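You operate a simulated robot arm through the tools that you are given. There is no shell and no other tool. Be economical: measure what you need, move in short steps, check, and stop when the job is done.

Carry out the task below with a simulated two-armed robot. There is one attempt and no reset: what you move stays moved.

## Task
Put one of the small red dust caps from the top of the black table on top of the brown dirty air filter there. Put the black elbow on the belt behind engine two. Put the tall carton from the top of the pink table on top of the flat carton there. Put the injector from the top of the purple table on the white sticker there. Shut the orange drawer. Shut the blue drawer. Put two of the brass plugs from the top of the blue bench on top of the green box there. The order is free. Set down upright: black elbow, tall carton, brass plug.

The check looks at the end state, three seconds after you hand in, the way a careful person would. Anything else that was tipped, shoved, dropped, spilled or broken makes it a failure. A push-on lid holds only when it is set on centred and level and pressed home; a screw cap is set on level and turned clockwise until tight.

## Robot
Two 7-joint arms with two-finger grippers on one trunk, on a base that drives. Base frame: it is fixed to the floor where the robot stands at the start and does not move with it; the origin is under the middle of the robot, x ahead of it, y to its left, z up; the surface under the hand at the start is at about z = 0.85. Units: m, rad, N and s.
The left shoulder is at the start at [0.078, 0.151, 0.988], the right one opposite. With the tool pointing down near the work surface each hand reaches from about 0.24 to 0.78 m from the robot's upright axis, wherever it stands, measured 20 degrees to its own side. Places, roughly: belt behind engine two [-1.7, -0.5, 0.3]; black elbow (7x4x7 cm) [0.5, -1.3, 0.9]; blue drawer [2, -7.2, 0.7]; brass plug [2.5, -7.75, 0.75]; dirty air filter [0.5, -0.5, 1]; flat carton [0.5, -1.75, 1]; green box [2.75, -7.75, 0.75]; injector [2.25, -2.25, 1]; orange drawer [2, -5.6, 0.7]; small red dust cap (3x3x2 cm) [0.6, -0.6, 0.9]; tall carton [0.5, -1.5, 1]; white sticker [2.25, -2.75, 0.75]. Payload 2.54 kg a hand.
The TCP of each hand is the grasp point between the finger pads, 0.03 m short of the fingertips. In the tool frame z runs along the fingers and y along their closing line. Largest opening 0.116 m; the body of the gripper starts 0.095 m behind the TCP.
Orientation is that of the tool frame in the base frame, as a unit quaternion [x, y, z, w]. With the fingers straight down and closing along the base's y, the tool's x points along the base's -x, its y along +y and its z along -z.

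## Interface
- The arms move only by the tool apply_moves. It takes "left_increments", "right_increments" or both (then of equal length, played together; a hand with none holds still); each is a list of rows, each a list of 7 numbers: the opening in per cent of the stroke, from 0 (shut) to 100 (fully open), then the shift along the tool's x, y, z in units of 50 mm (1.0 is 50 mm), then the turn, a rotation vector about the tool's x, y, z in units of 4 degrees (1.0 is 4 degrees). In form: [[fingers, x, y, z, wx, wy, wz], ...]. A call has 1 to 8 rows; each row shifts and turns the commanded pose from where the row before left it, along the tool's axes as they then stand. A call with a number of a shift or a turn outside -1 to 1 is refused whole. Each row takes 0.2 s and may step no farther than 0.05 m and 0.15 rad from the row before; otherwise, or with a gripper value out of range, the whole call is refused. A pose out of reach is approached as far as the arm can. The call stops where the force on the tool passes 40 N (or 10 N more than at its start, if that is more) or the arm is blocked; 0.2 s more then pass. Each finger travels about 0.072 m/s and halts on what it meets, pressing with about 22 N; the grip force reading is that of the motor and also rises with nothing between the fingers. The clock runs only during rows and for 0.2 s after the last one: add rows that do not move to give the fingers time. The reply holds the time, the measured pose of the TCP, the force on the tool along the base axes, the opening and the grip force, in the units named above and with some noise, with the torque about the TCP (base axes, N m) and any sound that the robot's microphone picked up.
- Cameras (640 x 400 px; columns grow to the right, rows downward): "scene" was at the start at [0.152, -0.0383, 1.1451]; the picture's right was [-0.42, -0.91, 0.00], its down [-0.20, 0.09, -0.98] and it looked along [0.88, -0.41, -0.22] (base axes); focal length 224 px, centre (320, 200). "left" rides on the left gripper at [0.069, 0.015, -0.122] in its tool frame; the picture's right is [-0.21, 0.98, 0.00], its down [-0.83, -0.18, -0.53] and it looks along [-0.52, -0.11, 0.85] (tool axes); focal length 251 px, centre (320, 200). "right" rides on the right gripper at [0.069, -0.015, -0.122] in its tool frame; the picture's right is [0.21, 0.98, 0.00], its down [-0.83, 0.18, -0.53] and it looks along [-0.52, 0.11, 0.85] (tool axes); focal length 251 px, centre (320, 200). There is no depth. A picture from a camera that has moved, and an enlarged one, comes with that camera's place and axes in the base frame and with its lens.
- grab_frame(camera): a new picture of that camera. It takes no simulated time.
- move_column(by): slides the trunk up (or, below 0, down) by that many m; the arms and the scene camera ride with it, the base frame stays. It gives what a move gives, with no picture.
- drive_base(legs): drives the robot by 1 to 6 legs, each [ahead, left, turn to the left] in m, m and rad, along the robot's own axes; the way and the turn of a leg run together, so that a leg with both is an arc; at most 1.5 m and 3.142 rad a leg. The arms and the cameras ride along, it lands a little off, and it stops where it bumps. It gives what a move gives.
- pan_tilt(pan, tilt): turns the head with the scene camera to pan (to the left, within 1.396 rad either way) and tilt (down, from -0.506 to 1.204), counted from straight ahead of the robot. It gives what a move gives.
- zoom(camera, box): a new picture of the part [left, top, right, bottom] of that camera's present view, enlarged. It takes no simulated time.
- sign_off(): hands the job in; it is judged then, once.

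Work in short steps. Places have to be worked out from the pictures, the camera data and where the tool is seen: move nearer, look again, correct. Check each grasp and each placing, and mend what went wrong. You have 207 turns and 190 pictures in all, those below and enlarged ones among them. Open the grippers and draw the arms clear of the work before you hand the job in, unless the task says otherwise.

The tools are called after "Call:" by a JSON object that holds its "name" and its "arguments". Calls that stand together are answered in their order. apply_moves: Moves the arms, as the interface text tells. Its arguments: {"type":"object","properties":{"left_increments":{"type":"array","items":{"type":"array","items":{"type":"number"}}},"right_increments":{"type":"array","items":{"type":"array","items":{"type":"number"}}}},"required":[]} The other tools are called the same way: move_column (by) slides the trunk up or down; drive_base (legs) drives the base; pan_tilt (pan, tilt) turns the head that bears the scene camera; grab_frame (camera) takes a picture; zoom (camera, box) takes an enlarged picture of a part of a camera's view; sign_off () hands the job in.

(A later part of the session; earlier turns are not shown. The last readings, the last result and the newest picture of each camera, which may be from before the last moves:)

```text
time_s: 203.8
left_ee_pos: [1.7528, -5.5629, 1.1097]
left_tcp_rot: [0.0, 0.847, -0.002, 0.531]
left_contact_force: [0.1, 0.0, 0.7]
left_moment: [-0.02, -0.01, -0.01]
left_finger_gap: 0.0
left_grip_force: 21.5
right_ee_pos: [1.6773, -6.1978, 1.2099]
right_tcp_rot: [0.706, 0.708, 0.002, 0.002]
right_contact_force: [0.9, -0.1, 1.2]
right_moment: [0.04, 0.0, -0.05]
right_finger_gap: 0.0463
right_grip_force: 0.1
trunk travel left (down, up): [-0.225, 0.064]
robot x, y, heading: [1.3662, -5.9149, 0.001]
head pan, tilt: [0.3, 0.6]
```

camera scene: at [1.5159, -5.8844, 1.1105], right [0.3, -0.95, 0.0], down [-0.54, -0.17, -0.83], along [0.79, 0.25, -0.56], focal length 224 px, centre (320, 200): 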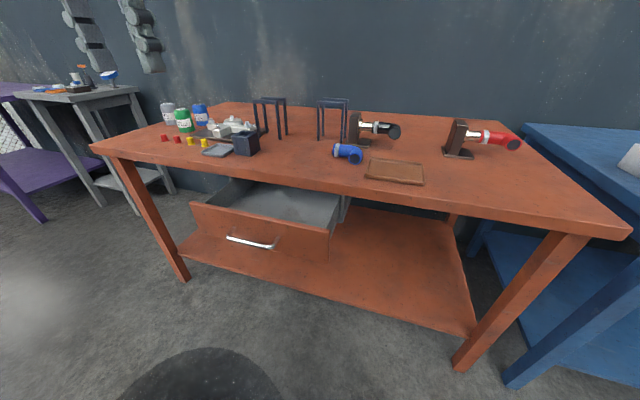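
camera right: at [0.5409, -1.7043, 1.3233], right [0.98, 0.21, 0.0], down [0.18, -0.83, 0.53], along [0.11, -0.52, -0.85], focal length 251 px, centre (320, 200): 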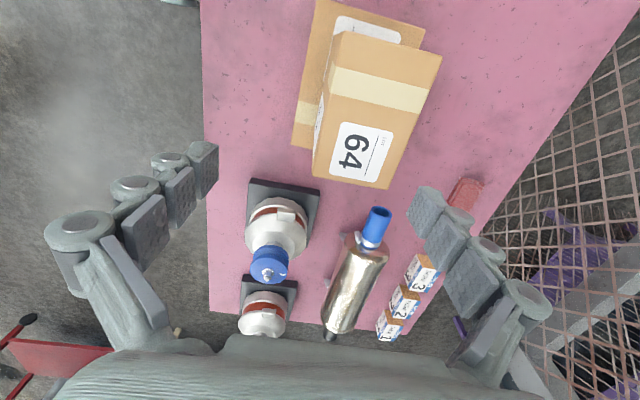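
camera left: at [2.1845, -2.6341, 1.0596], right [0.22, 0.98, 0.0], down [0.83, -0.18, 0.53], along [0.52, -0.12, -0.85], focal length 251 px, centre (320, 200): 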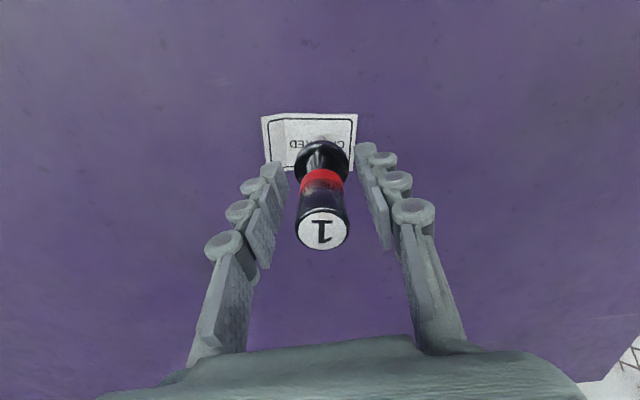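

Hand now points forward, 26° below horizontal. I bring the tip to just in front of the panel: tip ≈(1.855, −5.595, 0.725).

Call:
{"name": "apply_moves", "arguments": {"left_increments": [[0, 0.75, -0.08, 0.58, 0, 0, 0], [0, 0.75, -0.08, 0.58, 0, 0, 0], [0, 0.75, -0.08, 0.58, 0, 0, 0], [0, 0.75, -0.08, 0.58, 0, 0, 0], [0, 0.75, -0.08, 0.58, 0, 0, 0], [0, 0.75, -0.08, 0.58, 0, 0, 0], [0, 0.75, -0.08, 0.58, 0, 0, 0], [0, 0.74, -0.08, 0.5, 0, 0, 0]]}}

Call:
{"name": "grab_frame", "arguments": {"camera": "scene"}}

Call:
{"name": "grab_frame", "arguments": {"camera": "left"}}

```text
time_s: 205.6
left_ee_pos: [1.8543, -5.5069, 0.7964]
left_tcp_rot: [0.015, 0.853, 0.06, 0.518]
left_contact_force: [0.3, 0.3, -0.6]
left_moment: [0.04, -0.04, -0.02]
left_finger_gap: 0.0
left_grip_force: 22.0
left hand out of reach, approached as far as the arm can: row 1, 2, 3, 4, 5, 8
right_ee_pos: [1.6795, -6.1971, 1.2106]
right_tcp_rot: [0.706, 0.708, 0.001, 0.002]
right_contact_force: [1.8, 0.1, 0.0]
right_moment: [-0.06, 0.09, 0.01]
right_finger_gap: 0.0464
right_grip_force: 0.1
trunk travel left (down, up): [-0.225, 0.064]
robot x, y, heading: [1.3656, -5.9107, 0.003]
head pan, tilt: [0.3, 0.6]
stopped in row 8 (left hand): the force on the tool passed its limit at 53 N (the readings are from after the stop); the commanded pose is now the measured one
```

```text
109 pictures are left
camera scene: at [1.5169, -5.8836, 1.1102], right [0.3, -0.95, 0.0], down [-0.54, -0.17, -0.82], along [0.79, 0.25, -0.57], focal length 224 px, centre (320, 200)
```

scene: 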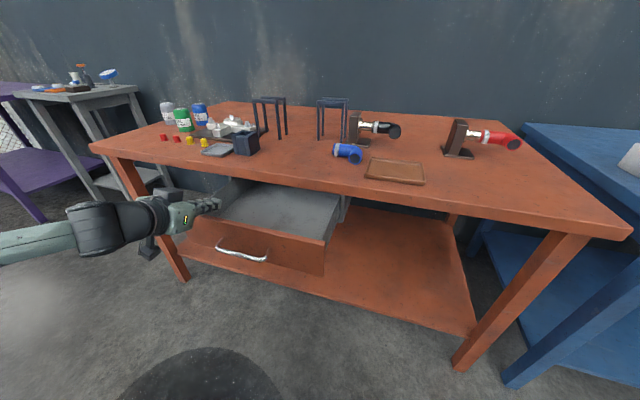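

```text
108 pictures are left
camera left: at [1.7152, -5.4959, 0.7908], right [0.07, 0.95, 0.3], down [-0.08, -0.3, 0.95], along [0.99, -0.09, 0.06], focal length 251 px, centre (320, 200)
```

left: 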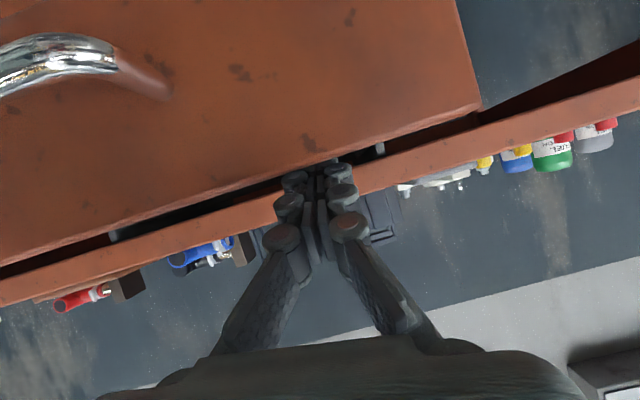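

The arm ran out of range and the tips ended on top of the drawer front, dragging it slightly. I back away along the finger axis, reduce the tilt to about 32° and level the small twist.

Call:
{"name": "apply_moves", "arguments": {"left_increments": [[0, -0.3, 0, -0.5, 0, 0, 0], [0, -0.2, 0, -0.8, 0, 0, 0], [0, -0.2, 0, -0.8, 0, 0, 0], [0, -0.2, 0, -0.6, 0.65, 0, -0.63], [0, 0, 0, 0, 0.6, 0.5, -0.63], [0, 0, 0, 0, 0, 1, 0], [0, 0, 0, 0, 0, 1, 0], [0, 0, 0, 0, 0, 1, 0]]}}

Call:
{"name": "grab_frame", "arguments": {"camera": "scene"}}

```text
time_s: 207.4
left_ee_pos: [1.7916, -5.4792, 0.894]
left_tcp_rot: [0.001, 0.912, 0.0, 0.411]
left_contact_force: [-0.5, 0.2, -0.8]
left_moment: [0.02, 0.03, 0.04]
left_finger_gap: 0.0
left_grip_force: 22.3
left hand out of reach, approached as far as the arm can: row 2, 3, 4
right_ee_pos: [1.6781, -6.1979, 1.2103]
right_tcp_rot: [0.705, 0.709, 0.0, 0.0]
right_contact_force: [-0.6, -0.2, -0.6]
right_moment: [0.0, 0.02, -0.02]
right_finger_gap: 0.0466
right_grip_force: 0.1
trunk travel left (down, up): [-0.225, 0.064]
robot x, y, heading: [1.3683, -5.9076, -0.005]
head pan, tilt: [0.3, 0.6]
```

```text
107 pictures are left
camera scene: at [1.5163, -5.8845, 1.1104], right [0.3, -0.95, 0.0], down [-0.54, -0.17, -0.83], along [0.79, 0.25, -0.56], focal length 224 px, centre (320, 200)
```

scene: 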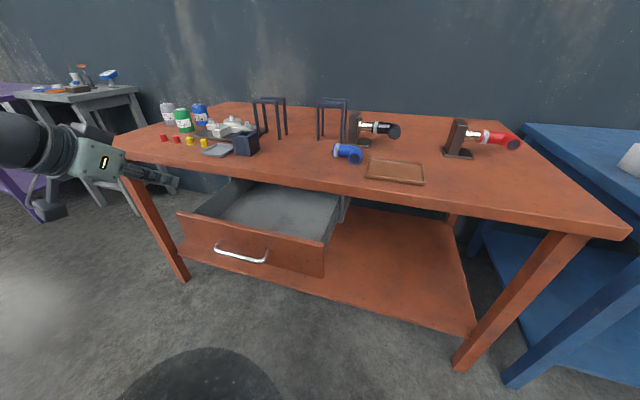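

The hand is cramped too close to the body for a tilted pose. I back the base 0.2 m, then set the hand in front of the panel at its centre.

Call:
{"name": "drive_base", "arguments": {"legs": [[-0.2, 0, 0]]}}

Call:
{"name": "apply_moves", "arguments": {"left_increments": [[0, 0.6, -0.4, 0.4, 0, 0, 0], [0, 0.6, -0.5, 0.4, 0, 0, 0], [0, 0.5, -0.5, 0.4, 0, 0, 0], [0, 0.3, -0.5, 0.6, 0, 0, 0], [0, 0, -0.4, 0.6, 0, 0, 0], [0, 0, 0, 0, 0, 0, 0]]}}

Call:
{"name": "grab_frame", "arguments": {"camera": "scene"}}

```text
time_s: 209.0
left_ee_pos: [1.5939, -5.4784, 0.8938]
left_tcp_rot: [0.002, 0.911, -0.001, 0.412]
left_contact_force: [-0.4, -1.4, -0.6]
left_moment: [0.06, 0.02, 0.02]
left_finger_gap: 0.0002
left_grip_force: 21.9
right_ee_pos: [1.4803, -6.1992, 1.211]
right_tcp_rot: [0.707, 0.708, 0.001, 0.003]
right_contact_force: [-0.7, -0.1, -0.7]
right_moment: [-0.02, -0.04, -0.01]
right_finger_gap: 0.0464
right_grip_force: 0.0
trunk travel left (down, up): [-0.225, 0.064]
robot x, y, heading: [1.1646, -5.9142, 0.0]
head pan, tilt: [0.3, 0.6]
```

```text
time_s: 210.4
left_ee_pos: [1.6376, -5.5741, 0.7357]
left_tcp_rot: [0.001, 0.911, -0.001, 0.412]
left_contact_force: [0.5, 0.7, 0.2]
left_moment: [0.01, 0.0, 0.01]
left_finger_gap: 0.0
left_grip_force: 21.9
left hand out of reach, approached as far as the arm can: row 2, 3
right_ee_pos: [1.4794, -6.1994, 1.2095]
right_tcp_rot: [0.707, 0.708, 0.001, 0.003]
right_contact_force: [0.7, 0.8, 0.5]
right_moment: [0.0, 0.04, -0.01]
right_finger_gap: 0.0468
right_grip_force: 0.0
trunk travel left (down, up): [-0.225, 0.064]
robot x, y, heading: [1.1653, -5.9101, -0.002]
head pan, tilt: [0.3, 0.6]
```

```text
106 pictures are left
camera scene: at [1.318, -5.885, 1.1105], right [0.3, -0.96, 0.0], down [-0.54, -0.17, -0.83], along [0.79, 0.24, -0.56], focal length 224 px, centre (320, 200)
```

scene: 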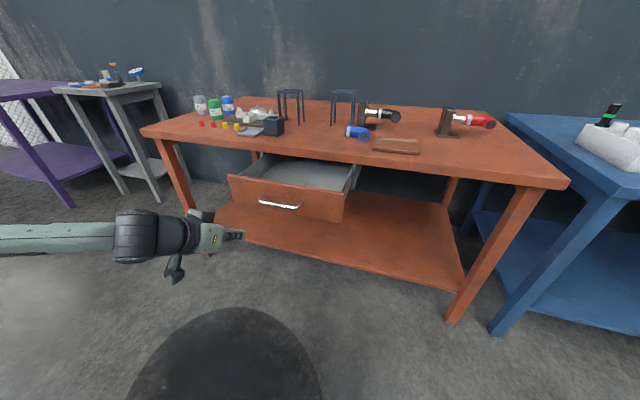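

The hand is in good range now. I advance to just short of the panel at tip height ≈0.73.

Call:
{"name": "apply_moves", "arguments": {"left_increments": [[0, -0.647, -0.1, 0.629, 0, 0, 0], [0, -0.647, -0.1, 0.629, 0, 0, 0], [0, -0.647, -0.1, 0.629, 0, 0, 0], [0, -0.4, -0.1, 0.38, 0, 0, 0], [0, 0, 0, 0, 0, 0, 0]]}}

Call:
{"name": "grab_frame", "arguments": {"camera": "left"}}

Call:
{"name": "zoom", "arguments": {"camera": "scene", "box": [200, 130, 400, 250]}}

```text
time_s: 211.6
left_ee_pos: [1.802, -5.5948, 0.7502]
left_tcp_rot: [0.002, 0.912, -0.001, 0.411]
left_contact_force: [-0.2, -0.3, 0.1]
left_moment: [-0.03, -0.01, -0.01]
left_finger_gap: 0.0
left_grip_force: 28.9
right_ee_pos: [1.4795, -6.1989, 1.2105]
right_tcp_rot: [0.707, 0.708, 0.001, 0.002]
right_contact_force: [0.6, 0.7, -0.3]
right_moment: [-0.01, 0.0, -0.01]
right_finger_gap: 0.0464
right_grip_force: 0.1
trunk travel left (down, up): [-0.225, 0.064]
robot x, y, heading: [1.1687, -5.909, -0.003]
head pan, tilt: [0.3, 0.6]
```

```text
105 pictures are left
camera left: at [1.6666, -5.5791, 0.7778], right [0.14, 0.98, 0.16], down [0.14, -0.18, 0.97], along [0.98, -0.12, -0.17], focal length 251 px, centre (320, 200)
```

left: 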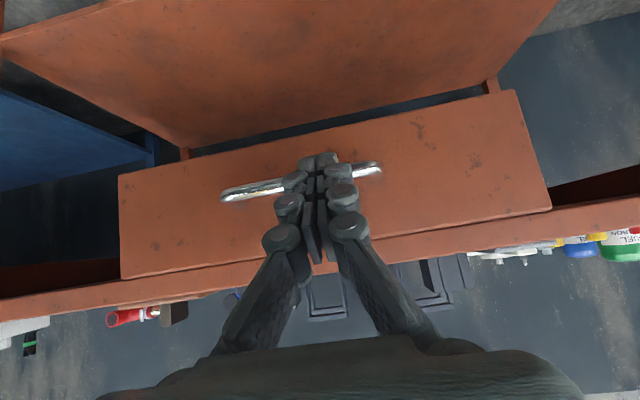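

```text
3.20 times, centred on (300, 190) of scene
camera zoom: at [1.318, -5.8851, 1.1105], right [0.3, -0.96, 0.0], down [-0.54, -0.17, -0.83], along [0.79, 0.24, -0.56], focal length 717 px, centre (384, 232)
```

zoom: 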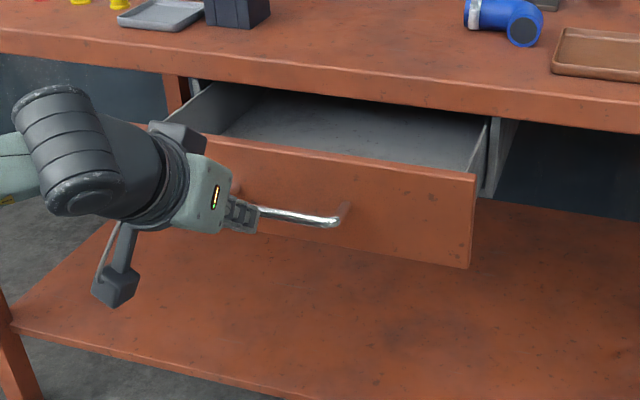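

The tips are at the handle's level, centred; pushing on handle/panel there is square. I push forward in steps.

Call:
{"name": "apply_moves", "arguments": {"left_increments": [[0, -0.4, 0, 0.45, 0, 0, 0], [0, -0.4, 0, 0.45, 0, 0, 0], [0, -0.4, 0, 0.45, 0, 0, 0], [0, 0, 0, 0, 0, 0, 0]]}}

Call:
{"name": "zoom", "arguments": {"camera": "scene", "box": [200, 130, 400, 250]}}

```text
time_s: 212.6
left_ee_pos: [1.8937, -5.5935, 0.752]
left_tcp_rot: [0.001, 0.911, 0.0, 0.411]
left_contact_force: [-0.1, -0.1, 0.3]
left_moment: [-0.01, 0.01, 0.03]
left_finger_gap: 0.0003
left_grip_force: 28.5
right_ee_pos: [1.4787, -6.1985, 1.2098]
right_tcp_rot: [0.706, 0.708, 0.0, 0.001]
right_contact_force: [-0.4, 0.2, 0.2]
right_moment: [-0.05, -0.01, -0.04]
right_finger_gap: 0.0463
right_grip_force: 0.1
trunk travel left (down, up): [-0.225, 0.064]
robot x, y, heading: [1.1648, -5.912, 0.003]
head pan, tilt: [0.3, 0.6]
```

```text
3.20 times, centred on (300, 190) of scene
camera zoom: at [1.318, -5.885, 1.1105], right [0.3, -0.96, 0.0], down [-0.54, -0.17, -0.83], along [0.79, 0.24, -0.56], focal length 717 px, centre (384, 232)
```

zoom: 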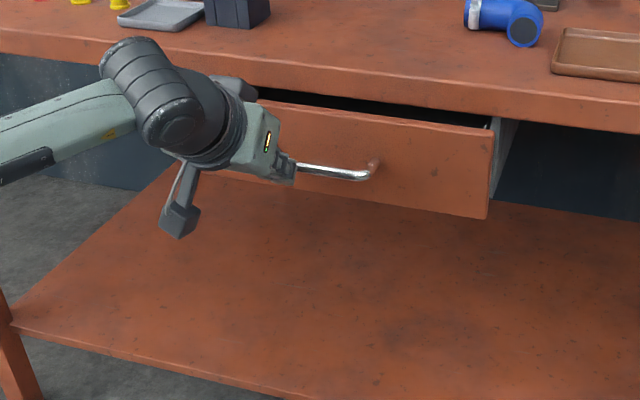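

Closing smoothly. Continue 5 cm.

Call:
{"name": "apply_moves", "arguments": {"left_increments": [[0, -0.33, 0, 0.37, 0, 0, 0], [0, -0.33, 0, 0.37, 0, 0, 0], [0, 0, 0, 0, 0, 0, 0]]}}

Call:
{"name": "zoom", "arguments": {"camera": "scene", "box": [200, 130, 400, 250]}}

```text
time_s: 213.4
left_ee_pos: [1.9408, -5.5939, 0.7522]
left_tcp_rot: [0.002, 0.912, -0.001, 0.411]
left_contact_force: [-17.7, -0.2, 4.8]
left_moment: [0.0, 0.14, 0.04]
left_finger_gap: 0.0061
left_grip_force: 28.5
right_ee_pos: [1.4777, -6.1984, 1.21]
right_tcp_rot: [0.706, 0.708, 0.002, 0.003]
right_contact_force: [-0.5, 0.2, -0.8]
right_moment: [-0.02, 0.04, 0.02]
right_finger_gap: 0.0464
right_grip_force: 0.1
trunk travel left (down, up): [-0.225, 0.064]
robot x, y, heading: [1.1626, -5.9095, -0.001]
head pan, tilt: [0.3, 0.6]
```

```text
3.20 times, centred on (300, 190) of scene
camera zoom: at [1.3163, -5.8852, 1.1108], right [0.3, -0.95, 0.0], down [-0.54, -0.17, -0.83], along [0.79, 0.24, -0.56], focal length 717 px, centre (384, 232)
```

zoom: 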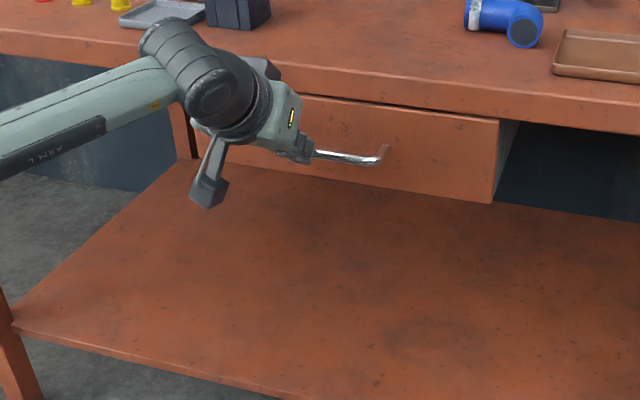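

The panel looks nearly flush, with 18 N resistance. One more small push to confirm it's home.

Call:
{"name": "apply_moves", "arguments": {"left_increments": [[0, -0.13, 0, 0.15, 0, 0, 0], [0, -0.07, 0, 0.08, 0, 0, 0], [0, 0, 0, 0, 0, 0, 0]]}}

Call:
{"name": "zoom", "arguments": {"camera": "scene", "box": [200, 130, 400, 250]}}

```text
time_s: 213.7
left_ee_pos: [1.9427, -5.5935, 0.7521]
left_tcp_rot: [0.002, 0.912, -0.001, 0.411]
left_contact_force: [-15.4, -0.8, 9.6]
left_moment: [0.02, 0.03, -0.07]
left_finger_gap: 0.006
left_grip_force: 29.3
right_ee_pos: [1.4776, -6.1983, 1.2104]
right_tcp_rot: [0.706, 0.708, 0.002, 0.002]
right_contact_force: [0.4, 0.6, 0.5]
right_moment: [-0.02, -0.02, -0.03]
right_finger_gap: 0.0467
right_grip_force: 0.0
trunk travel left (down, up): [-0.225, 0.064]
robot x, y, heading: [1.1652, -5.9134, 0.001]
head pan, tilt: [0.3, 0.6]
stopped in row 1 (left hand): the force on the tool passed its limit at 49 N (the readings are from after the stop); the commanded pose is now the measured one
```

```text
3.20 times, centred on (300, 190) of scene
camera zoom: at [1.3157, -5.8853, 1.111], right [0.3, -0.95, 0.0], down [-0.54, -0.17, -0.83], along [0.79, 0.25, -0.56], focal length 717 px, centre (384, 232)
```

zoom: 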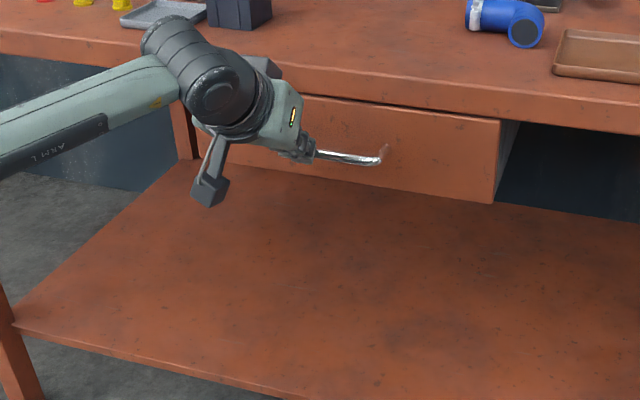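

The force stop says it's at its end. I back off straight and check it stays shut.

Call:
{"name": "apply_moves", "arguments": {"left_increments": [[0, 0.3, 0, -0.33, 0, 0, 0], [0, 0.6, 0, -0.65, 0, 0, 0], [0, 0.6, 0, -0.65, 0, 0, 0], [0, 0.6, 0, -0.65, 0, 0, 0], [0, 0, 0, 0, 0, 0, 0]]}}

Call:
{"name": "grab_frame", "arguments": {"camera": "scene"}}

Call:
{"name": "zoom", "arguments": {"camera": "scene", "box": [220, 130, 400, 230]}}

```text
time_s: 214.9
left_ee_pos: [1.7886, -5.5933, 0.7466]
left_tcp_rot: [0.001, 0.913, 0.0, 0.408]
left_contact_force: [0.0, -0.3, -0.6]
left_moment: [-0.01, 0.0, 0.02]
left_finger_gap: 0.0
left_grip_force: 28.9
right_ee_pos: [1.4793, -6.1972, 1.2099]
right_tcp_rot: [0.706, 0.708, 0.001, 0.002]
right_contact_force: [0.1, 0.6, 0.3]
right_moment: [0.02, -0.04, 0.02]
right_finger_gap: 0.0463
right_grip_force: 0.0
trunk travel left (down, up): [-0.225, 0.064]
robot x, y, heading: [1.1669, -5.9106, -0.003]
head pan, tilt: [0.3, 0.6]
```

```text
100 pictures are left
camera scene: at [1.3178, -5.8849, 1.1105], right [0.3, -0.95, 0.0], down [-0.54, -0.17, -0.83], along [0.79, 0.25, -0.56], focal length 224 px, centre (320, 200)
```

scene: 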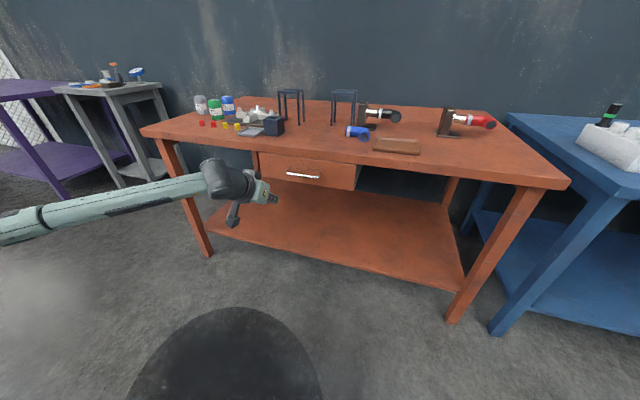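

```text
3.56 times, centred on (310, 180) of scene
camera zoom: at [1.3178, -5.8849, 1.1105], right [0.3, -0.95, 0.0], down [-0.54, -0.17, -0.83], along [0.79, 0.25, -0.56], focal length 797 px, centre (356, 271)
```

zoom: 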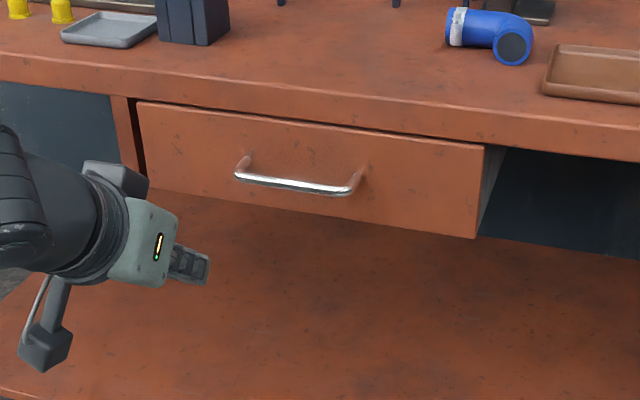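

The orange drawer is flush under the apron. I pull the hand back and drive along to the blue bench (y≈−7.4).

Call:
{"name": "apply_moves", "arguments": {"left_increments": [[0, 0.6, 0, -0.65, 0, 0, 0], [0, 0.6, 0, -0.65, 0, 0, 0], [0, 0.2, 0, -0.2, 0, 0, 0]]}}

Call:
{"name": "drive_base", "arguments": {"legs": [[0, -1.3, 0], [0, -0.3, 0]]}}

Call:
{"name": "grab_frame", "arguments": {"camera": "scene"}}

```text
time_s: 215.7
left_ee_pos: [1.6868, -5.5921, 0.7436]
left_tcp_rot: [0.001, 0.913, -0.001, 0.408]
left_contact_force: [-0.8, -0.7, 0.3]
left_moment: [-0.05, -0.01, 0.02]
left_finger_gap: 0.0001
left_grip_force: 28.8
right_ee_pos: [1.4798, -6.1983, 1.2103]
right_tcp_rot: [0.705, 0.709, 0.0, 0.001]
right_contact_force: [0.3, 0.3, -0.3]
right_moment: [0.0, 0.01, 0.03]
right_finger_gap: 0.0462
right_grip_force: 0.1
trunk travel left (down, up): [-0.225, 0.064]
robot x, y, heading: [1.1657, -5.9126, 0.004]
head pan, tilt: [0.3, 0.6]
```

```text
time_s: 231.5
left_ee_pos: [1.6729, -7.206, 0.7436]
left_tcp_rot: [0.01, 0.913, -0.005, 0.408]
left_contact_force: [0.0, 0.6, 0.2]
left_moment: [0.04, 0.01, 0.02]
left_finger_gap: 0.0002
left_grip_force: 28.4
right_ee_pos: [1.454, -7.8064, 1.2094]
right_tcp_rot: [0.712, 0.702, 0.001, 0.002]
right_contact_force: [0.2, -0.1, 0.2]
right_moment: [-0.02, 0.02, 0.0]
right_finger_gap: 0.0463
right_grip_force: 0.0
trunk travel left (down, up): [-0.225, 0.064]
robot x, y, heading: [1.1448, -7.5143, -0.016]
head pan, tilt: [0.3, 0.6]
```

```text
98 pictures are left
camera scene: at [1.2978, -7.4917, 1.1105], right [0.28, -0.96, 0.0], down [-0.54, -0.16, -0.83], along [0.79, 0.23, -0.56], focal length 224 px, centre (320, 200)
```

scene: 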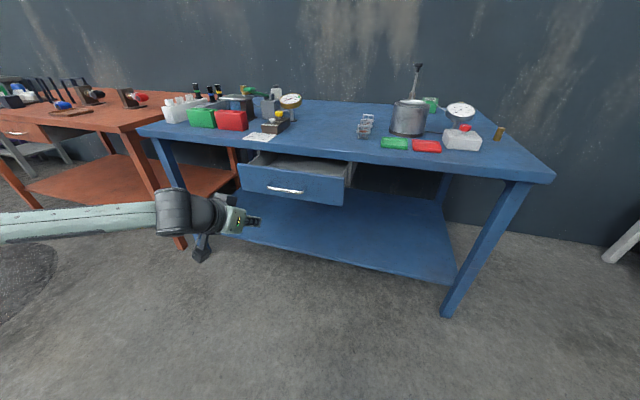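

The blue drawer's front centre is at (≈1.92, −7.20), lined up with the hand. I advance to the handle and start pushing.

Call:
{"name": "apply_moves", "arguments": {"left_increments": [[0, -0.62, 0.03, 0.63, 0, 0, 0], [0, -0.62, 0.03, 0.63, 0, 0, 0], [0, -0.62, 0.03, 0.63, 0, 0, 0], [0, -0.6, 0.03, 0.64, 0, 0, 0], [0, -0.4, 0, 0.43, 0, 0, 0], [0, -0.4, 0, 0.43, 0, 0, 0], [0, 0, 0, 0, 0, 0, 0]]}}

Call:
{"name": "zoom", "arguments": {"camera": "scene", "box": [200, 110, 400, 230]}}

```text
time_s: 233.1
left_ee_pos: [1.9072, -7.207, 0.7486]
left_tcp_rot: [0.01, 0.913, -0.004, 0.408]
left_contact_force: [-0.2, -0.7, -0.1]
left_moment: [0.01, -0.03, 0.01]
left_finger_gap: 0.0
left_grip_force: 29.0
right_ee_pos: [1.4538, -7.8069, 1.2099]
right_tcp_rot: [0.712, 0.702, 0.0, 0.002]
right_contact_force: [-0.4, -0.5, -0.3]
right_moment: [-0.01, -0.01, -0.01]
right_finger_gap: 0.0464
right_grip_force: 0.0
trunk travel left (down, up): [-0.225, 0.064]
robot x, y, heading: [1.1463, -7.5173, -0.02]
head pan, tilt: [0.3, 0.6]
```

```text
3.20 times, centred on (300, 170) of scene
camera zoom: at [1.2978, -7.4916, 1.1105], right [0.28, -0.96, 0.0], down [-0.54, -0.16, -0.83], along [0.79, 0.23, -0.56], focal length 717 px, centre (384, 296)
```

zoom: 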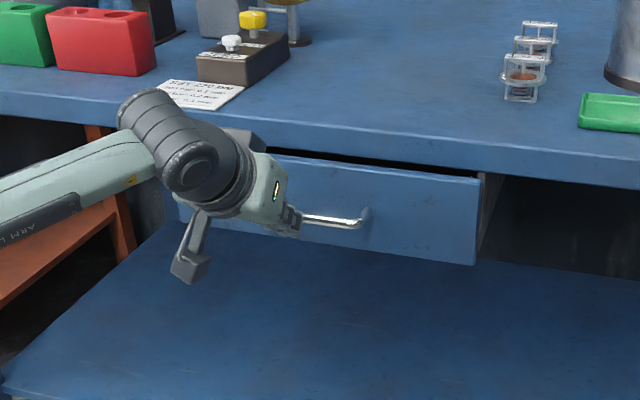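

Nearly shut. Continue in small pushes until the stop.

Call:
{"name": "apply_moves", "arguments": {"left_increments": [[0, -0.25, 0, 0.28, 0, 0, 0], [0, -0.2, 0, 0.22, 0, 0, 0], [0, -0.13, 0, 0.15, 0, 0, 0], [0, -0.13, 0, 0.15, 0, 0, 0], [0, 0, 0, 0, 0, 0, 0]]}}

Call:
{"name": "zoom", "arguments": {"camera": "scene", "box": [200, 110, 400, 230]}}

```text
time_s: 233.9
left_ee_pos: [1.941, -7.2063, 0.7529]
left_tcp_rot: [0.009, 0.914, -0.005, 0.406]
left_contact_force: [-23.8, -0.7, 14.0]
left_moment: [0.06, 0.11, -0.03]
left_finger_gap: 0.0062
left_grip_force: 28.7
right_ee_pos: [1.4507, -7.808, 1.2113]
right_tcp_rot: [0.712, 0.702, 0.003, 0.003]
right_contact_force: [-0.1, 0.4, -0.1]
right_moment: [-0.02, 0.01, 0.0]
right_finger_gap: 0.0462
right_grip_force: 0.1
trunk travel left (down, up): [-0.225, 0.064]
robot x, y, heading: [1.1465, -7.515, -0.014]
head pan, tilt: [0.3, 0.6]
stopped in row 4 (left hand): the force on the tool passed its limit at 61 N (the readings are from after the stop); the commanded pose is now the measured one
```

```text
3.20 times, centred on (300, 170) of scene
camera zoom: at [1.2938, -7.4918, 1.1113], right [0.28, -0.96, 0.0], down [-0.54, -0.16, -0.83], along [0.79, 0.23, -0.56], focal length 717 px, centre (384, 296)
```

zoom: 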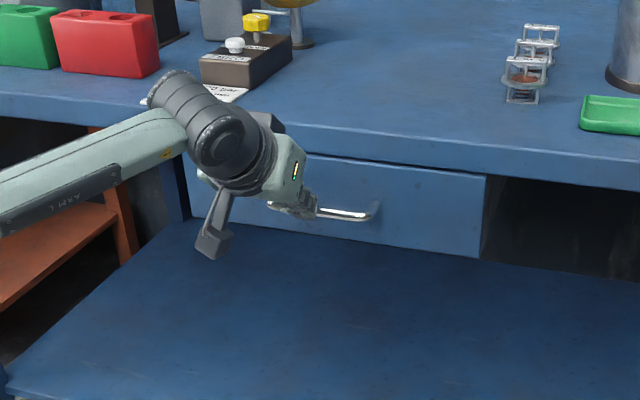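

It hit the hard stop at the same depth as the orange one (shut). I back off straight and look.

Call:
{"name": "apply_moves", "arguments": {"left_increments": [[0, 0.3, 0, -0.33, 0, 0, 0], [0, 0.6, 0, -0.65, 0, 0, 0], [0, 0.6, 0, -0.65, 0, 0, 0], [0, 0.6, 0, -0.65, 0, 0, 0], [0, 0.6, 0, -0.65, 0, 0, 0], [0, 0.6, 0, -0.65, 0, 0, 0], [0, 0, 0, 0, 0, 0, 0]]}}

Call:
{"name": "pan_tilt", "arguments": {"pan": 0.0, "tilt": 0.5}}

Call:
{"name": "grab_frame", "arguments": {"camera": "scene"}}

Call:
{"name": "zoom", "arguments": {"camera": "scene", "box": [300, 80, 500, 200]}}

```text
time_s: 235.6
left_ee_pos: [1.6993, -7.2005, 0.7468]
left_tcp_rot: [0.01, 0.915, -0.005, 0.404]
left_contact_force: [-0.2, 1.3, -0.3]
left_moment: [0.0, -0.01, 0.02]
left_finger_gap: 0.0
left_grip_force: 28.8
right_ee_pos: [1.4541, -7.8071, 1.2108]
right_tcp_rot: [0.712, 0.703, 0.001, 0.001]
right_contact_force: [1.1, -0.1, -0.5]
right_moment: [-0.02, 0.0, -0.03]
right_finger_gap: 0.0464
right_grip_force: 0.0
trunk travel left (down, up): [-0.225, 0.064]
robot x, y, heading: [1.1431, -7.5187, -0.012]
head pan, tilt: [0.3, 0.6]
```

```text
time_s: 236.3
left_ee_pos: [1.6996, -7.2003, 0.7466]
left_tcp_rot: [0.009, 0.915, -0.004, 0.404]
left_contact_force: [0.0, 0.3, -0.1]
left_moment: [-0.02, 0.01, 0.02]
left_finger_gap: 0.0
left_grip_force: 28.8
right_ee_pos: [1.4537, -7.8076, 1.2097]
right_tcp_rot: [0.712, 0.702, 0.001, 0.002]
right_contact_force: [0.0, -0.6, 0.6]
right_moment: [-0.03, -0.01, 0.01]
right_finger_gap: 0.0466
right_grip_force: 0.1
trunk travel left (down, up): [-0.225, 0.064]
robot x, y, heading: [1.1445, -7.5191, -0.015]
head pan, tilt: [0.0, 0.499]
```

```text
95 pictures are left
camera scene: at [1.3032, -7.5175, 1.1195], right [-0.02, -1.0, 0.0], down [-0.48, 0.01, -0.88], along [0.88, -0.01, -0.48], focal length 224 px, centre (320, 200)
```

scene: 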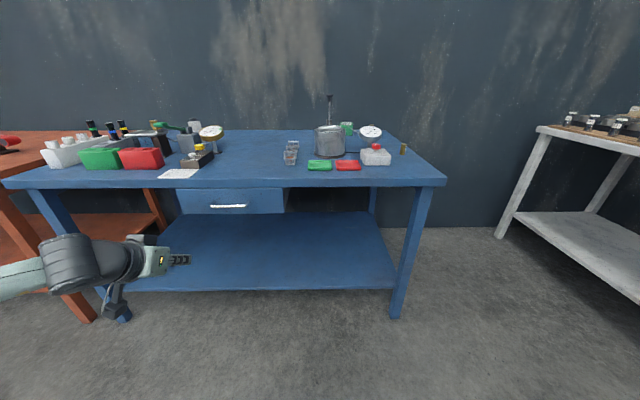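

```text
3.20 times, centred on (400, 140) of scene
camera zoom: at [1.3032, -7.5175, 1.1195], right [-0.02, -1.0, 0.0], down [-0.48, 0.01, -0.88], along [0.88, -0.01, -0.48], focal length 717 px, centre (64, 392)
```

zoom: 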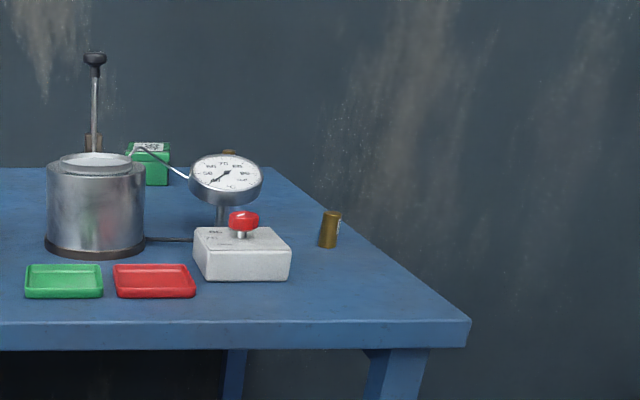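

Blue drawer is shut. Brass plugs: one at (2.175, −7.86) near the table's right end, another behind the gauge; the green box is at the back near (2.5, −7.7). I'll work from the table's right end. First I restore the left hand to vertical and raise it.

Call:
{"name": "apply_moves", "arguments": {"left_increments": [[0, 0, 0, -0.5, 0, 1, 0], [0, 0, 0, -0.5, 0, 1, 0], [0, 0, 0, -0.5, 0, 1, 0], [0, 0, 0, -0.5, 0, 1, 0], [0, 0, 0, -0.5, 0, 1, 0], [0, 0, 0, -0.5, 0, 1, 0], [0, 0, 0, -0.5, 0, 1, 0], [0, 0, 0, -0.5, 0, 1, 0]]}}

Call:
{"name": "apply_moves", "arguments": {"left_increments": [[40, 0, 0, -0.8, 0, 1, 0], [40, 0, 0, -0.8, 0, 1, 0], [40, 0, 0, -0.8, 0, 1, 0], [40, 0.4, 0, -0.8, 0, 1, 0], [40, 0.4, 0, -0.4, 0, 0, 0], [40, 0.4, 0, 0, 0, 0, 0]]}}

```text
time_s: 238.2
left_ee_pos: [1.5912, -7.1989, 0.911]
left_tcp_rot: [0.011, 0.991, -0.001, 0.136]
left_contact_force: [-0.6, -0.4, -0.3]
left_moment: [-0.01, -0.02, -0.01]
left_finger_gap: 0.0
left_grip_force: 28.4
right_ee_pos: [1.4541, -7.8072, 1.2094]
right_tcp_rot: [0.712, 0.702, 0.001, 0.001]
right_contact_force: [0.4, 0.1, 0.9]
right_moment: [-0.02, 0.03, 0.02]
right_finger_gap: 0.0465
right_grip_force: 0.1
trunk travel left (down, up): [-0.225, 0.064]
robot x, y, heading: [1.1431, -7.516, -0.02]
head pan, tilt: [0.0, 0.499]
```

```text
time_s: 239.6
left_ee_pos: [1.5055, -7.2005, 1.086]
left_tcp_rot: [0.01, 1.0, 0.0, -0.005]
left_contact_force: [0.6, 0.5, -0.1]
left_moment: [0.04, -0.01, -0.01]
left_finger_gap: 0.0463
left_grip_force: 0.1
left hand out of reach, approached as far as the arm can: row 6
right_ee_pos: [1.4543, -7.8063, 1.2094]
right_tcp_rot: [0.713, 0.702, 0.0, 0.002]
right_contact_force: [0.3, 0.1, 0.1]
right_moment: [-0.02, 0.03, 0.0]
right_finger_gap: 0.0464
right_grip_force: 0.0
trunk travel left (down, up): [-0.225, 0.064]
robot x, y, heading: [1.1446, -7.5135, -0.017]
head pan, tilt: [0.0, 0.499]
```

Drive to the right end of the bench, turn to face +y, and look.

Call:
{"name": "drive_base", "arguments": {"legs": [[0, -0.95, 0.017], [0.4, 0, 0], [0, 0, 1.571], [0, -0.4, 0]]}}

Call:
{"name": "pan_tilt", "arguments": {"pan": -0.4, "tilt": 0.4}}

Call:
{"name": "grab_frame", "arguments": {"camera": "scene"}}

```text
time_s: 258.7
left_ee_pos: [1.6124, -8.0726, 1.0865]
left_tcp_rot: [0.708, -0.706, 0.003, 0.002]
left_contact_force: [0.2, -0.7, 0.5]
left_moment: [0.0, 0.01, 0.01]
left_finger_gap: 0.0464
left_grip_force: 0.0
right_ee_pos: [2.2207, -8.1118, 1.2109]
right_tcp_rot: [-0.005, 1.0, 0.003, 0.001]
right_contact_force: [0.8, 0.5, 0.3]
right_moment: [0.01, 0.01, -0.01]
right_finger_gap: 0.0465
right_grip_force: 0.0
trunk travel left (down, up): [-0.225, 0.064]
robot x, y, heading: [1.9388, -8.4255, 1.577]
head pan, tilt: [0.0, 0.499]
```

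```text
time_s: 259.6
left_ee_pos: [1.6122, -8.0738, 1.0856]
left_tcp_rot: [0.709, -0.705, 0.002, 0.002]
left_contact_force: [0.4, -0.1, -0.7]
left_moment: [0.02, 0.01, 0.03]
left_finger_gap: 0.0466
left_grip_force: 0.0
right_ee_pos: [2.2207, -8.111, 1.2101]
right_tcp_rot: [-0.006, 1.0, 0.002, 0.0]
right_contact_force: [0.7, 0.6, -0.5]
right_moment: [-0.01, -0.02, -0.02]
right_finger_gap: 0.0466
right_grip_force: 0.0
trunk travel left (down, up): [-0.225, 0.064]
robot x, y, heading: [1.9395, -8.4261, 1.58]
head pan, tilt: [-0.4, 0.4]
```

```text
93 pictures are left
camera scene: at [1.9712, -8.2718, 1.1287], right [0.92, -0.38, 0.0], down [-0.15, -0.36, -0.92], along [0.35, 0.85, -0.39], focal length 224 px, centre (320, 200)
```

scene: 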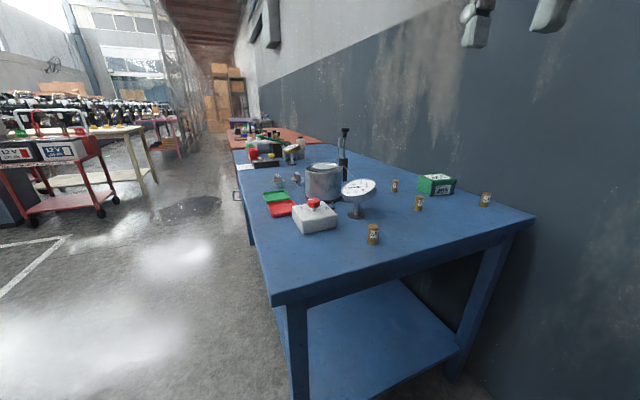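

Four brass plugs stand around the green box: about (2.24, −7.93), (2.49, −7.70), (2.45, −7.845), (2.66, −7.90); box near (2.6, −7.73). I shift right 0.3 m and 0.08 m ahead so the right hand can work.

Call:
{"name": "drive_base", "arguments": {"legs": [[0.08, -0.31, -0.007]]}}

Call:
{"name": "pan_tilt", "arguments": {"pan": -0.45, "tilt": 0.6}}

Call:
{"name": "grab_frame", "arguments": {"camera": "scene"}}

Call:
{"name": "grab_frame", "arguments": {"camera": "right"}}

```text
time_s: 263.1
left_ee_pos: [1.9229, -7.9891, 1.0862]
left_tcp_rot: [-0.707, 0.707, -0.004, -0.001]
left_contact_force: [-0.5, 0.2, 0.3]
left_moment: [-0.01, 0.01, 0.02]
left_finger_gap: 0.0464
left_grip_force: 0.1
right_ee_pos: [2.5298, -8.0291, 1.21]
right_tcp_rot: [-0.004, 1.0, 0.003, 0.002]
right_contact_force: [-0.3, 0.6, -0.2]
right_moment: [0.03, -0.02, -0.01]
right_finger_gap: 0.0464
right_grip_force: 0.0
trunk travel left (down, up): [-0.225, 0.064]
robot x, y, heading: [2.2448, -8.3434, 1.578]
head pan, tilt: [-0.4, 0.4]
```

```text
time_s: 263.9
left_ee_pos: [1.9231, -7.99, 1.0861]
left_tcp_rot: [0.707, -0.707, 0.003, 0.001]
left_contact_force: [0.3, 0.1, 0.0]
left_moment: [0.04, -0.07, 0.01]
left_finger_gap: 0.0463
left_grip_force: 0.1
right_ee_pos: [2.5294, -8.029, 1.2103]
right_tcp_rot: [-0.005, 1.0, 0.0, 0.001]
right_contact_force: [-0.4, 0.4, 1.6]
right_moment: [-0.02, 0.01, -0.05]
right_finger_gap: 0.0465
right_grip_force: 0.0
trunk travel left (down, up): [-0.225, 0.064]
robot x, y, heading: [2.2453, -8.3459, 1.575]
head pan, tilt: [-0.45, 0.6]
```

```text
92 pictures are left
camera scene: at [2.283, -8.1946, 1.1105], right [0.9, -0.43, 0.0], down [-0.24, -0.51, -0.83], along [0.36, 0.74, -0.56], focal length 224 px, centre (320, 200)
```

scene: 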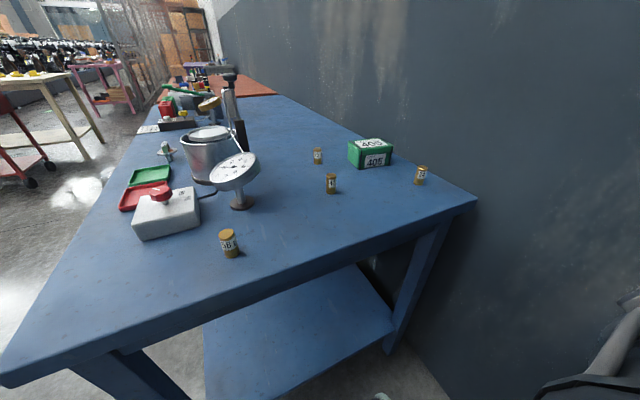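

```text
91 pictures are left
camera right: at [2.4623, -8.0442, 1.3318], right [-0.22, 0.98, 0.0], down [0.82, 0.18, 0.54], along [0.52, 0.12, -0.84], focal length 251 px, centre (320, 200)
```

right: 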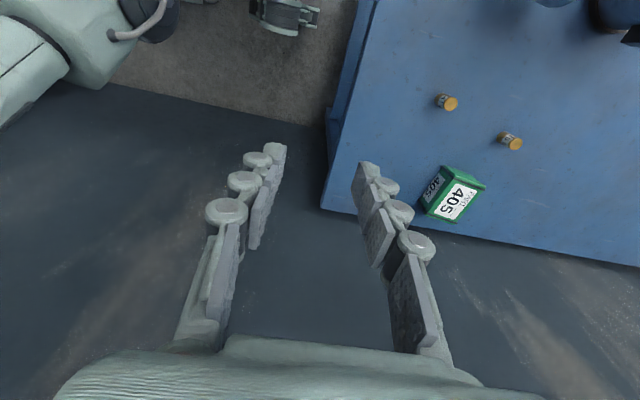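

Plug 3 is at (2.502, −7.80), plug 2 at (2.542, −7.638), tops ≈0.87; the green box top is centred at (2.685, −7.69), z≈0.877. I shift slightly right/ahead, then bring the right hand above plug 3.

Call:
{"name": "drive_base", "arguments": {"legs": [[0.035, -0.06, 0]]}}

Call:
{"name": "apply_moves", "arguments": {"right_increments": [[60, 0, 0.7, 0.6, 0, 0, 0], [60, 0, 0.7, 0.6, 0, 0, 0], [60, 0.4, 0.7, 0.55, 0, 0, 0], [60, 0.6, 0.6, 0.5, 0, 0, 0], [60, 0.6, 0.5, 0.5, 0, 0, 0], [60, 0, 0, 0, 0, 0, 0]]}}

Call:
{"name": "grab_frame", "arguments": {"camera": "right"}}

Call:
{"name": "grab_frame", "arguments": {"camera": "scene"}}

```text
time_s: 265.1
left_ee_pos: [1.9813, -7.9533, 1.0868]
left_tcp_rot: [-0.706, 0.708, -0.004, -0.002]
left_contact_force: [0.8, 0.0, 0.5]
left_moment: [0.0, 0.01, 0.0]
left_finger_gap: 0.0464
left_grip_force: 0.0
right_ee_pos: [2.5895, -7.9933, 1.2107]
right_tcp_rot: [-0.002, 1.0, 0.001, 0.001]
right_contact_force: [-0.6, -0.3, -0.4]
right_moment: [-0.01, 0.03, -0.01]
right_finger_gap: 0.0463
right_grip_force: 0.0
trunk travel left (down, up): [-0.225, 0.064]
robot x, y, heading: [2.3049, -8.3109, 1.575]
head pan, tilt: [-0.45, 0.6]
```

```text
time_s: 266.5
left_ee_pos: [1.982, -7.9534, 1.0869]
left_tcp_rot: [-0.707, 0.708, -0.002, -0.002]
left_contact_force: [-0.5, -0.3, 0.9]
left_moment: [-0.02, -0.02, -0.01]
left_finger_gap: 0.0464
left_grip_force: 0.0
right_ee_pos: [2.5099, -7.8326, 1.0732]
right_tcp_rot: [-0.003, 1.0, 0.003, 0.001]
right_contact_force: [0.5, -0.3, 0.7]
right_moment: [0.0, 0.01, -0.02]
right_finger_gap: 0.0697
right_grip_force: 0.1
trunk travel left (down, up): [-0.225, 0.064]
robot x, y, heading: [2.3069, -8.3101, 1.577]
head pan, tilt: [-0.45, 0.6]
```

```text
90 pictures are left
camera right: at [2.4415, -7.8479, 1.1949], right [-0.22, 0.98, 0.0], down [0.82, 0.18, 0.54], along [0.52, 0.12, -0.84], focal length 251 px, centre (320, 200)
```

right: 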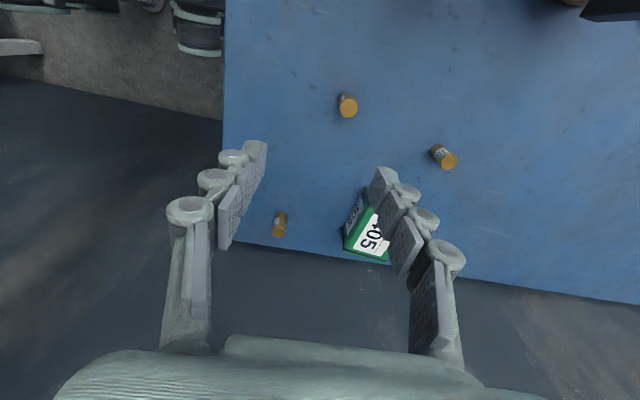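

```text
89 pictures are left
camera scene: at [2.3418, -8.1598, 1.1105], right [0.9, -0.43, 0.0], down [-0.24, -0.51, -0.83], along [0.36, 0.74, -0.56], focal length 224 px, centre (320, 200)
```

scene: 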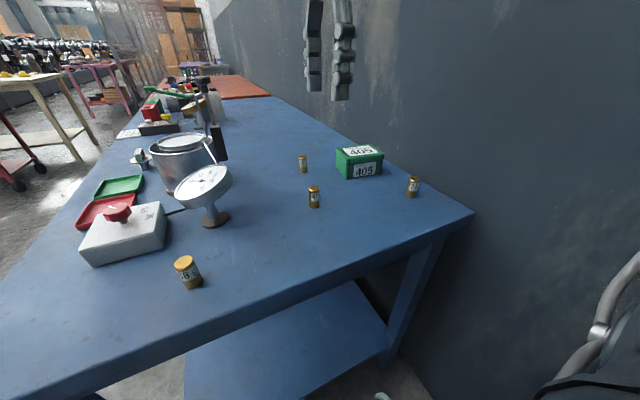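

Plug 3 top at (2.501, −7.797, 0.87), table ≈0.828. I align above and lower to z≈0.95, then verify.

Call:
{"name": "apply_moves", "arguments": {"right_increments": [[50, 0.09, 0.36, 0.6, 0, 0, 0], [50, 0.09, 0.36, 0.6, 0, 0, 0], [50, 0, 0, 0.65, 0, 0, 0], [50, 0, 0, 0.6, 0, 0, 0], [50, 0, 0, 0, 0, 0, 0]]}}

Call:
{"name": "grab_frame", "arguments": {"camera": "right"}}

```text
time_s: 267.7
left_ee_pos: [1.9819, -7.9539, 1.0862]
left_tcp_rot: [-0.707, 0.707, -0.002, -0.001]
left_contact_force: [-0.3, 1.0, -0.9]
left_moment: [-0.02, -0.02, -0.01]
left_finger_gap: 0.0465
left_grip_force: 0.0
right_ee_pos: [2.4996, -7.7965, 0.9518]
right_tcp_rot: [-0.003, 1.0, 0.002, 0.001]
right_contact_force: [-0.6, -0.3, 0.3]
right_moment: [-0.03, 0.01, -0.02]
right_finger_gap: 0.0581
right_grip_force: 0.1
trunk travel left (down, up): [-0.225, 0.064]
robot x, y, heading: [2.3037, -8.3121, 1.581]
head pan, tilt: [-0.45, 0.6]
```

```text
88 pictures are left
camera right: at [2.4319, -7.811, 1.0728], right [-0.22, 0.98, 0.0], down [0.82, 0.18, 0.54], along [0.52, 0.12, -0.84], focal length 251 px, centre (320, 200)
```

right: 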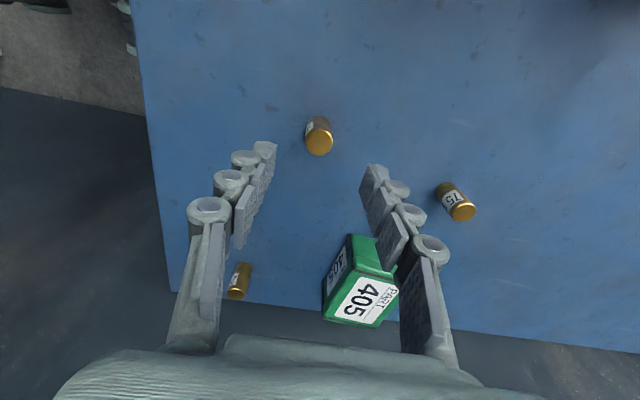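

Aligned. Descend to 0.870 and close.

Call:
{"name": "apply_moves", "arguments": {"right_increments": [[50, -0.06, 0.03, 0.6, 0, 0, 0], [50, 0, 0, 0.6, 0, 0, 0], [50, 0, 0, 0.42, 0, 0, 0], [50, 0, 0, 0, 0, 0, 0], [25, 0, 0, 0, 0, 0, 0], [0, 0, 0, 0, 0, 0, 0], [0, 0, 0, 0, 0, 0, 0]]}}

Call:
{"name": "zoom", "arguments": {"camera": "scene", "box": [260, 120, 380, 220]}}

```text
time_s: 269.3
left_ee_pos: [1.9825, -7.9522, 1.0864]
left_tcp_rot: [-0.706, 0.708, -0.003, -0.001]
left_contact_force: [-0.9, 0.8, 0.5]
left_moment: [0.01, 0.0, -0.03]
left_finger_gap: 0.0463
left_grip_force: 0.1
right_ee_pos: [2.5037, -7.7933, 0.8706]
right_tcp_rot: [-0.003, 1.0, 0.001, 0.001]
right_contact_force: [0.8, 0.4, 0.0]
right_moment: [0.0, 0.02, -0.04]
right_finger_gap: 0.0228
right_grip_force: 21.8
trunk travel left (down, up): [-0.225, 0.064]
robot x, y, heading: [2.3069, -8.3041, 1.575]
head pan, tilt: [-0.45, 0.6]
```

```text
4.00 times, centred on (320, 170) of scene
camera zoom: at [2.3418, -8.1595, 1.1105], right [0.9, -0.43, 0.0], down [-0.24, -0.51, -0.83], along [0.36, 0.74, -0.56], focal length 897 px, centre (320, 320)
```

zoom: 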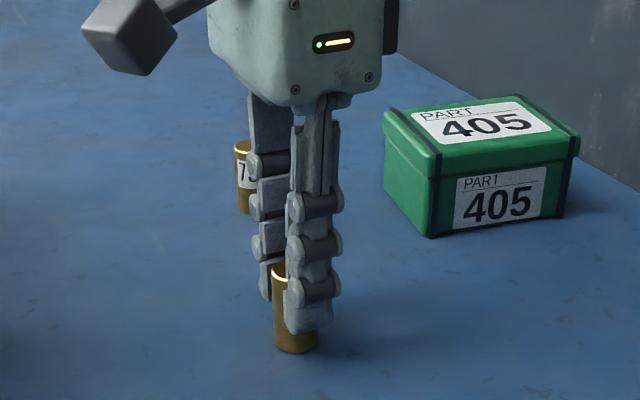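

Held (22.8 mm). Box top spans x 2.635–2.736, y −7.732…−7.652, z≈0.882, with straps near both ends. I lift and carry the plug to above (2.706, −7.692).

Call:
{"name": "apply_moves", "arguments": {"right_increments": [[0, 0, 0, -0.3, 0, 0, 0], [0, 0, 0, -0.8, 0, 0, 0], [0, 0, 0, -0.9, 0, 0, 0], [0, -0.3, 0.2, -0.6, 0, 0, 0], [0, -0.85, 0.43, 0, 0, 0, 0], [0, -0.85, 0.43, 0, 0, 0, 0], [0, -0.85, 0.43, 0, 0, 0, 0], [0, -0.85, 0.43, 0, 0, 0, 0]]}}

Call:
{"name": "apply_moves", "arguments": {"right_increments": [[0, -0.35, 0.1, 0, 0, 0, 0], [0, 0, 0, 0, 0, 0, 0]]}}

Call:
{"name": "grab_frame", "arguments": {"camera": "right"}}

Call:
{"name": "zoom", "arguments": {"camera": "scene", "box": [290, 70, 410, 190]}}

```text
time_s: 271.1
left_ee_pos: [1.9829, -7.9517, 1.0867]
left_tcp_rot: [0.707, -0.707, 0.003, 0.002]
left_contact_force: [-0.6, -0.1, 0.5]
left_moment: [-0.03, 0.02, 0.01]
left_finger_gap: 0.0463
left_grip_force: 0.2
right_ee_pos: [2.6874, -7.7014, 0.9993]
right_tcp_rot: [-0.003, 1.0, 0.002, 0.001]
right_contact_force: [0.9, 0.4, 0.0]
right_moment: [-0.02, 0.03, 0.01]
right_finger_gap: 0.0226
right_grip_force: 21.7
trunk travel left (down, up): [-0.225, 0.064]
robot x, y, heading: [2.3059, -8.309, 1.577]
head pan, tilt: [-0.45, 0.6]
```

```text
time_s: 271.7
left_ee_pos: [1.9824, -7.9539, 1.0861]
left_tcp_rot: [-0.707, 0.708, -0.003, -0.001]
left_contact_force: [0.0, 0.6, -0.2]
left_moment: [0.02, 0.0, -0.01]
left_finger_gap: 0.0463
left_grip_force: 0.0
right_ee_pos: [2.7035, -7.6953, 0.9984]
right_tcp_rot: [-0.002, 1.0, 0.001, 0.001]
right_contact_force: [0.1, -0.1, -0.4]
right_moment: [-0.01, -0.03, 0.0]
right_finger_gap: 0.0226
right_grip_force: 21.7
trunk travel left (down, up): [-0.225, 0.064]
robot x, y, heading: [2.3038, -8.3075, 1.573]
head pan, tilt: [-0.45, 0.6]
```

```text
86 pictures are left
camera right: at [2.6361, -7.711, 1.1207], right [-0.22, 0.98, 0.0], down [0.82, 0.18, 0.54], along [0.52, 0.12, -0.84], focal length 251 px, centre (320, 200)
```

right: 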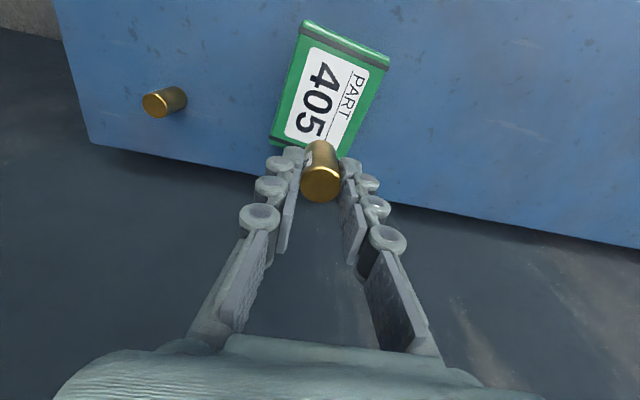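

```text
3.33 times, centred on (350, 130) of scene
camera zoom: at [2.3417, -8.1596, 1.1105], right [0.9, -0.43, 0.0], down [-0.24, -0.51, -0.83], along [0.36, 0.74, -0.56], focal length 747 px, centre (220, 433)
```

zoom: 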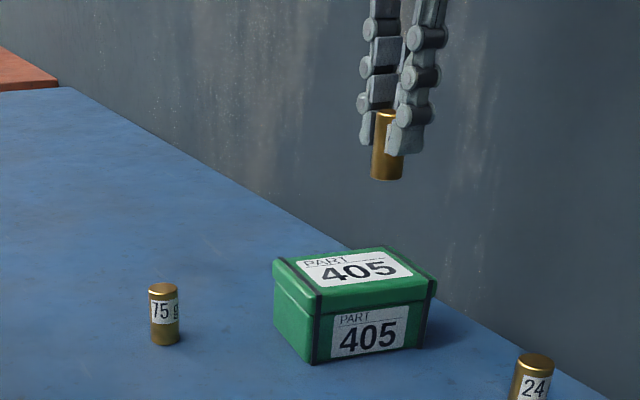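

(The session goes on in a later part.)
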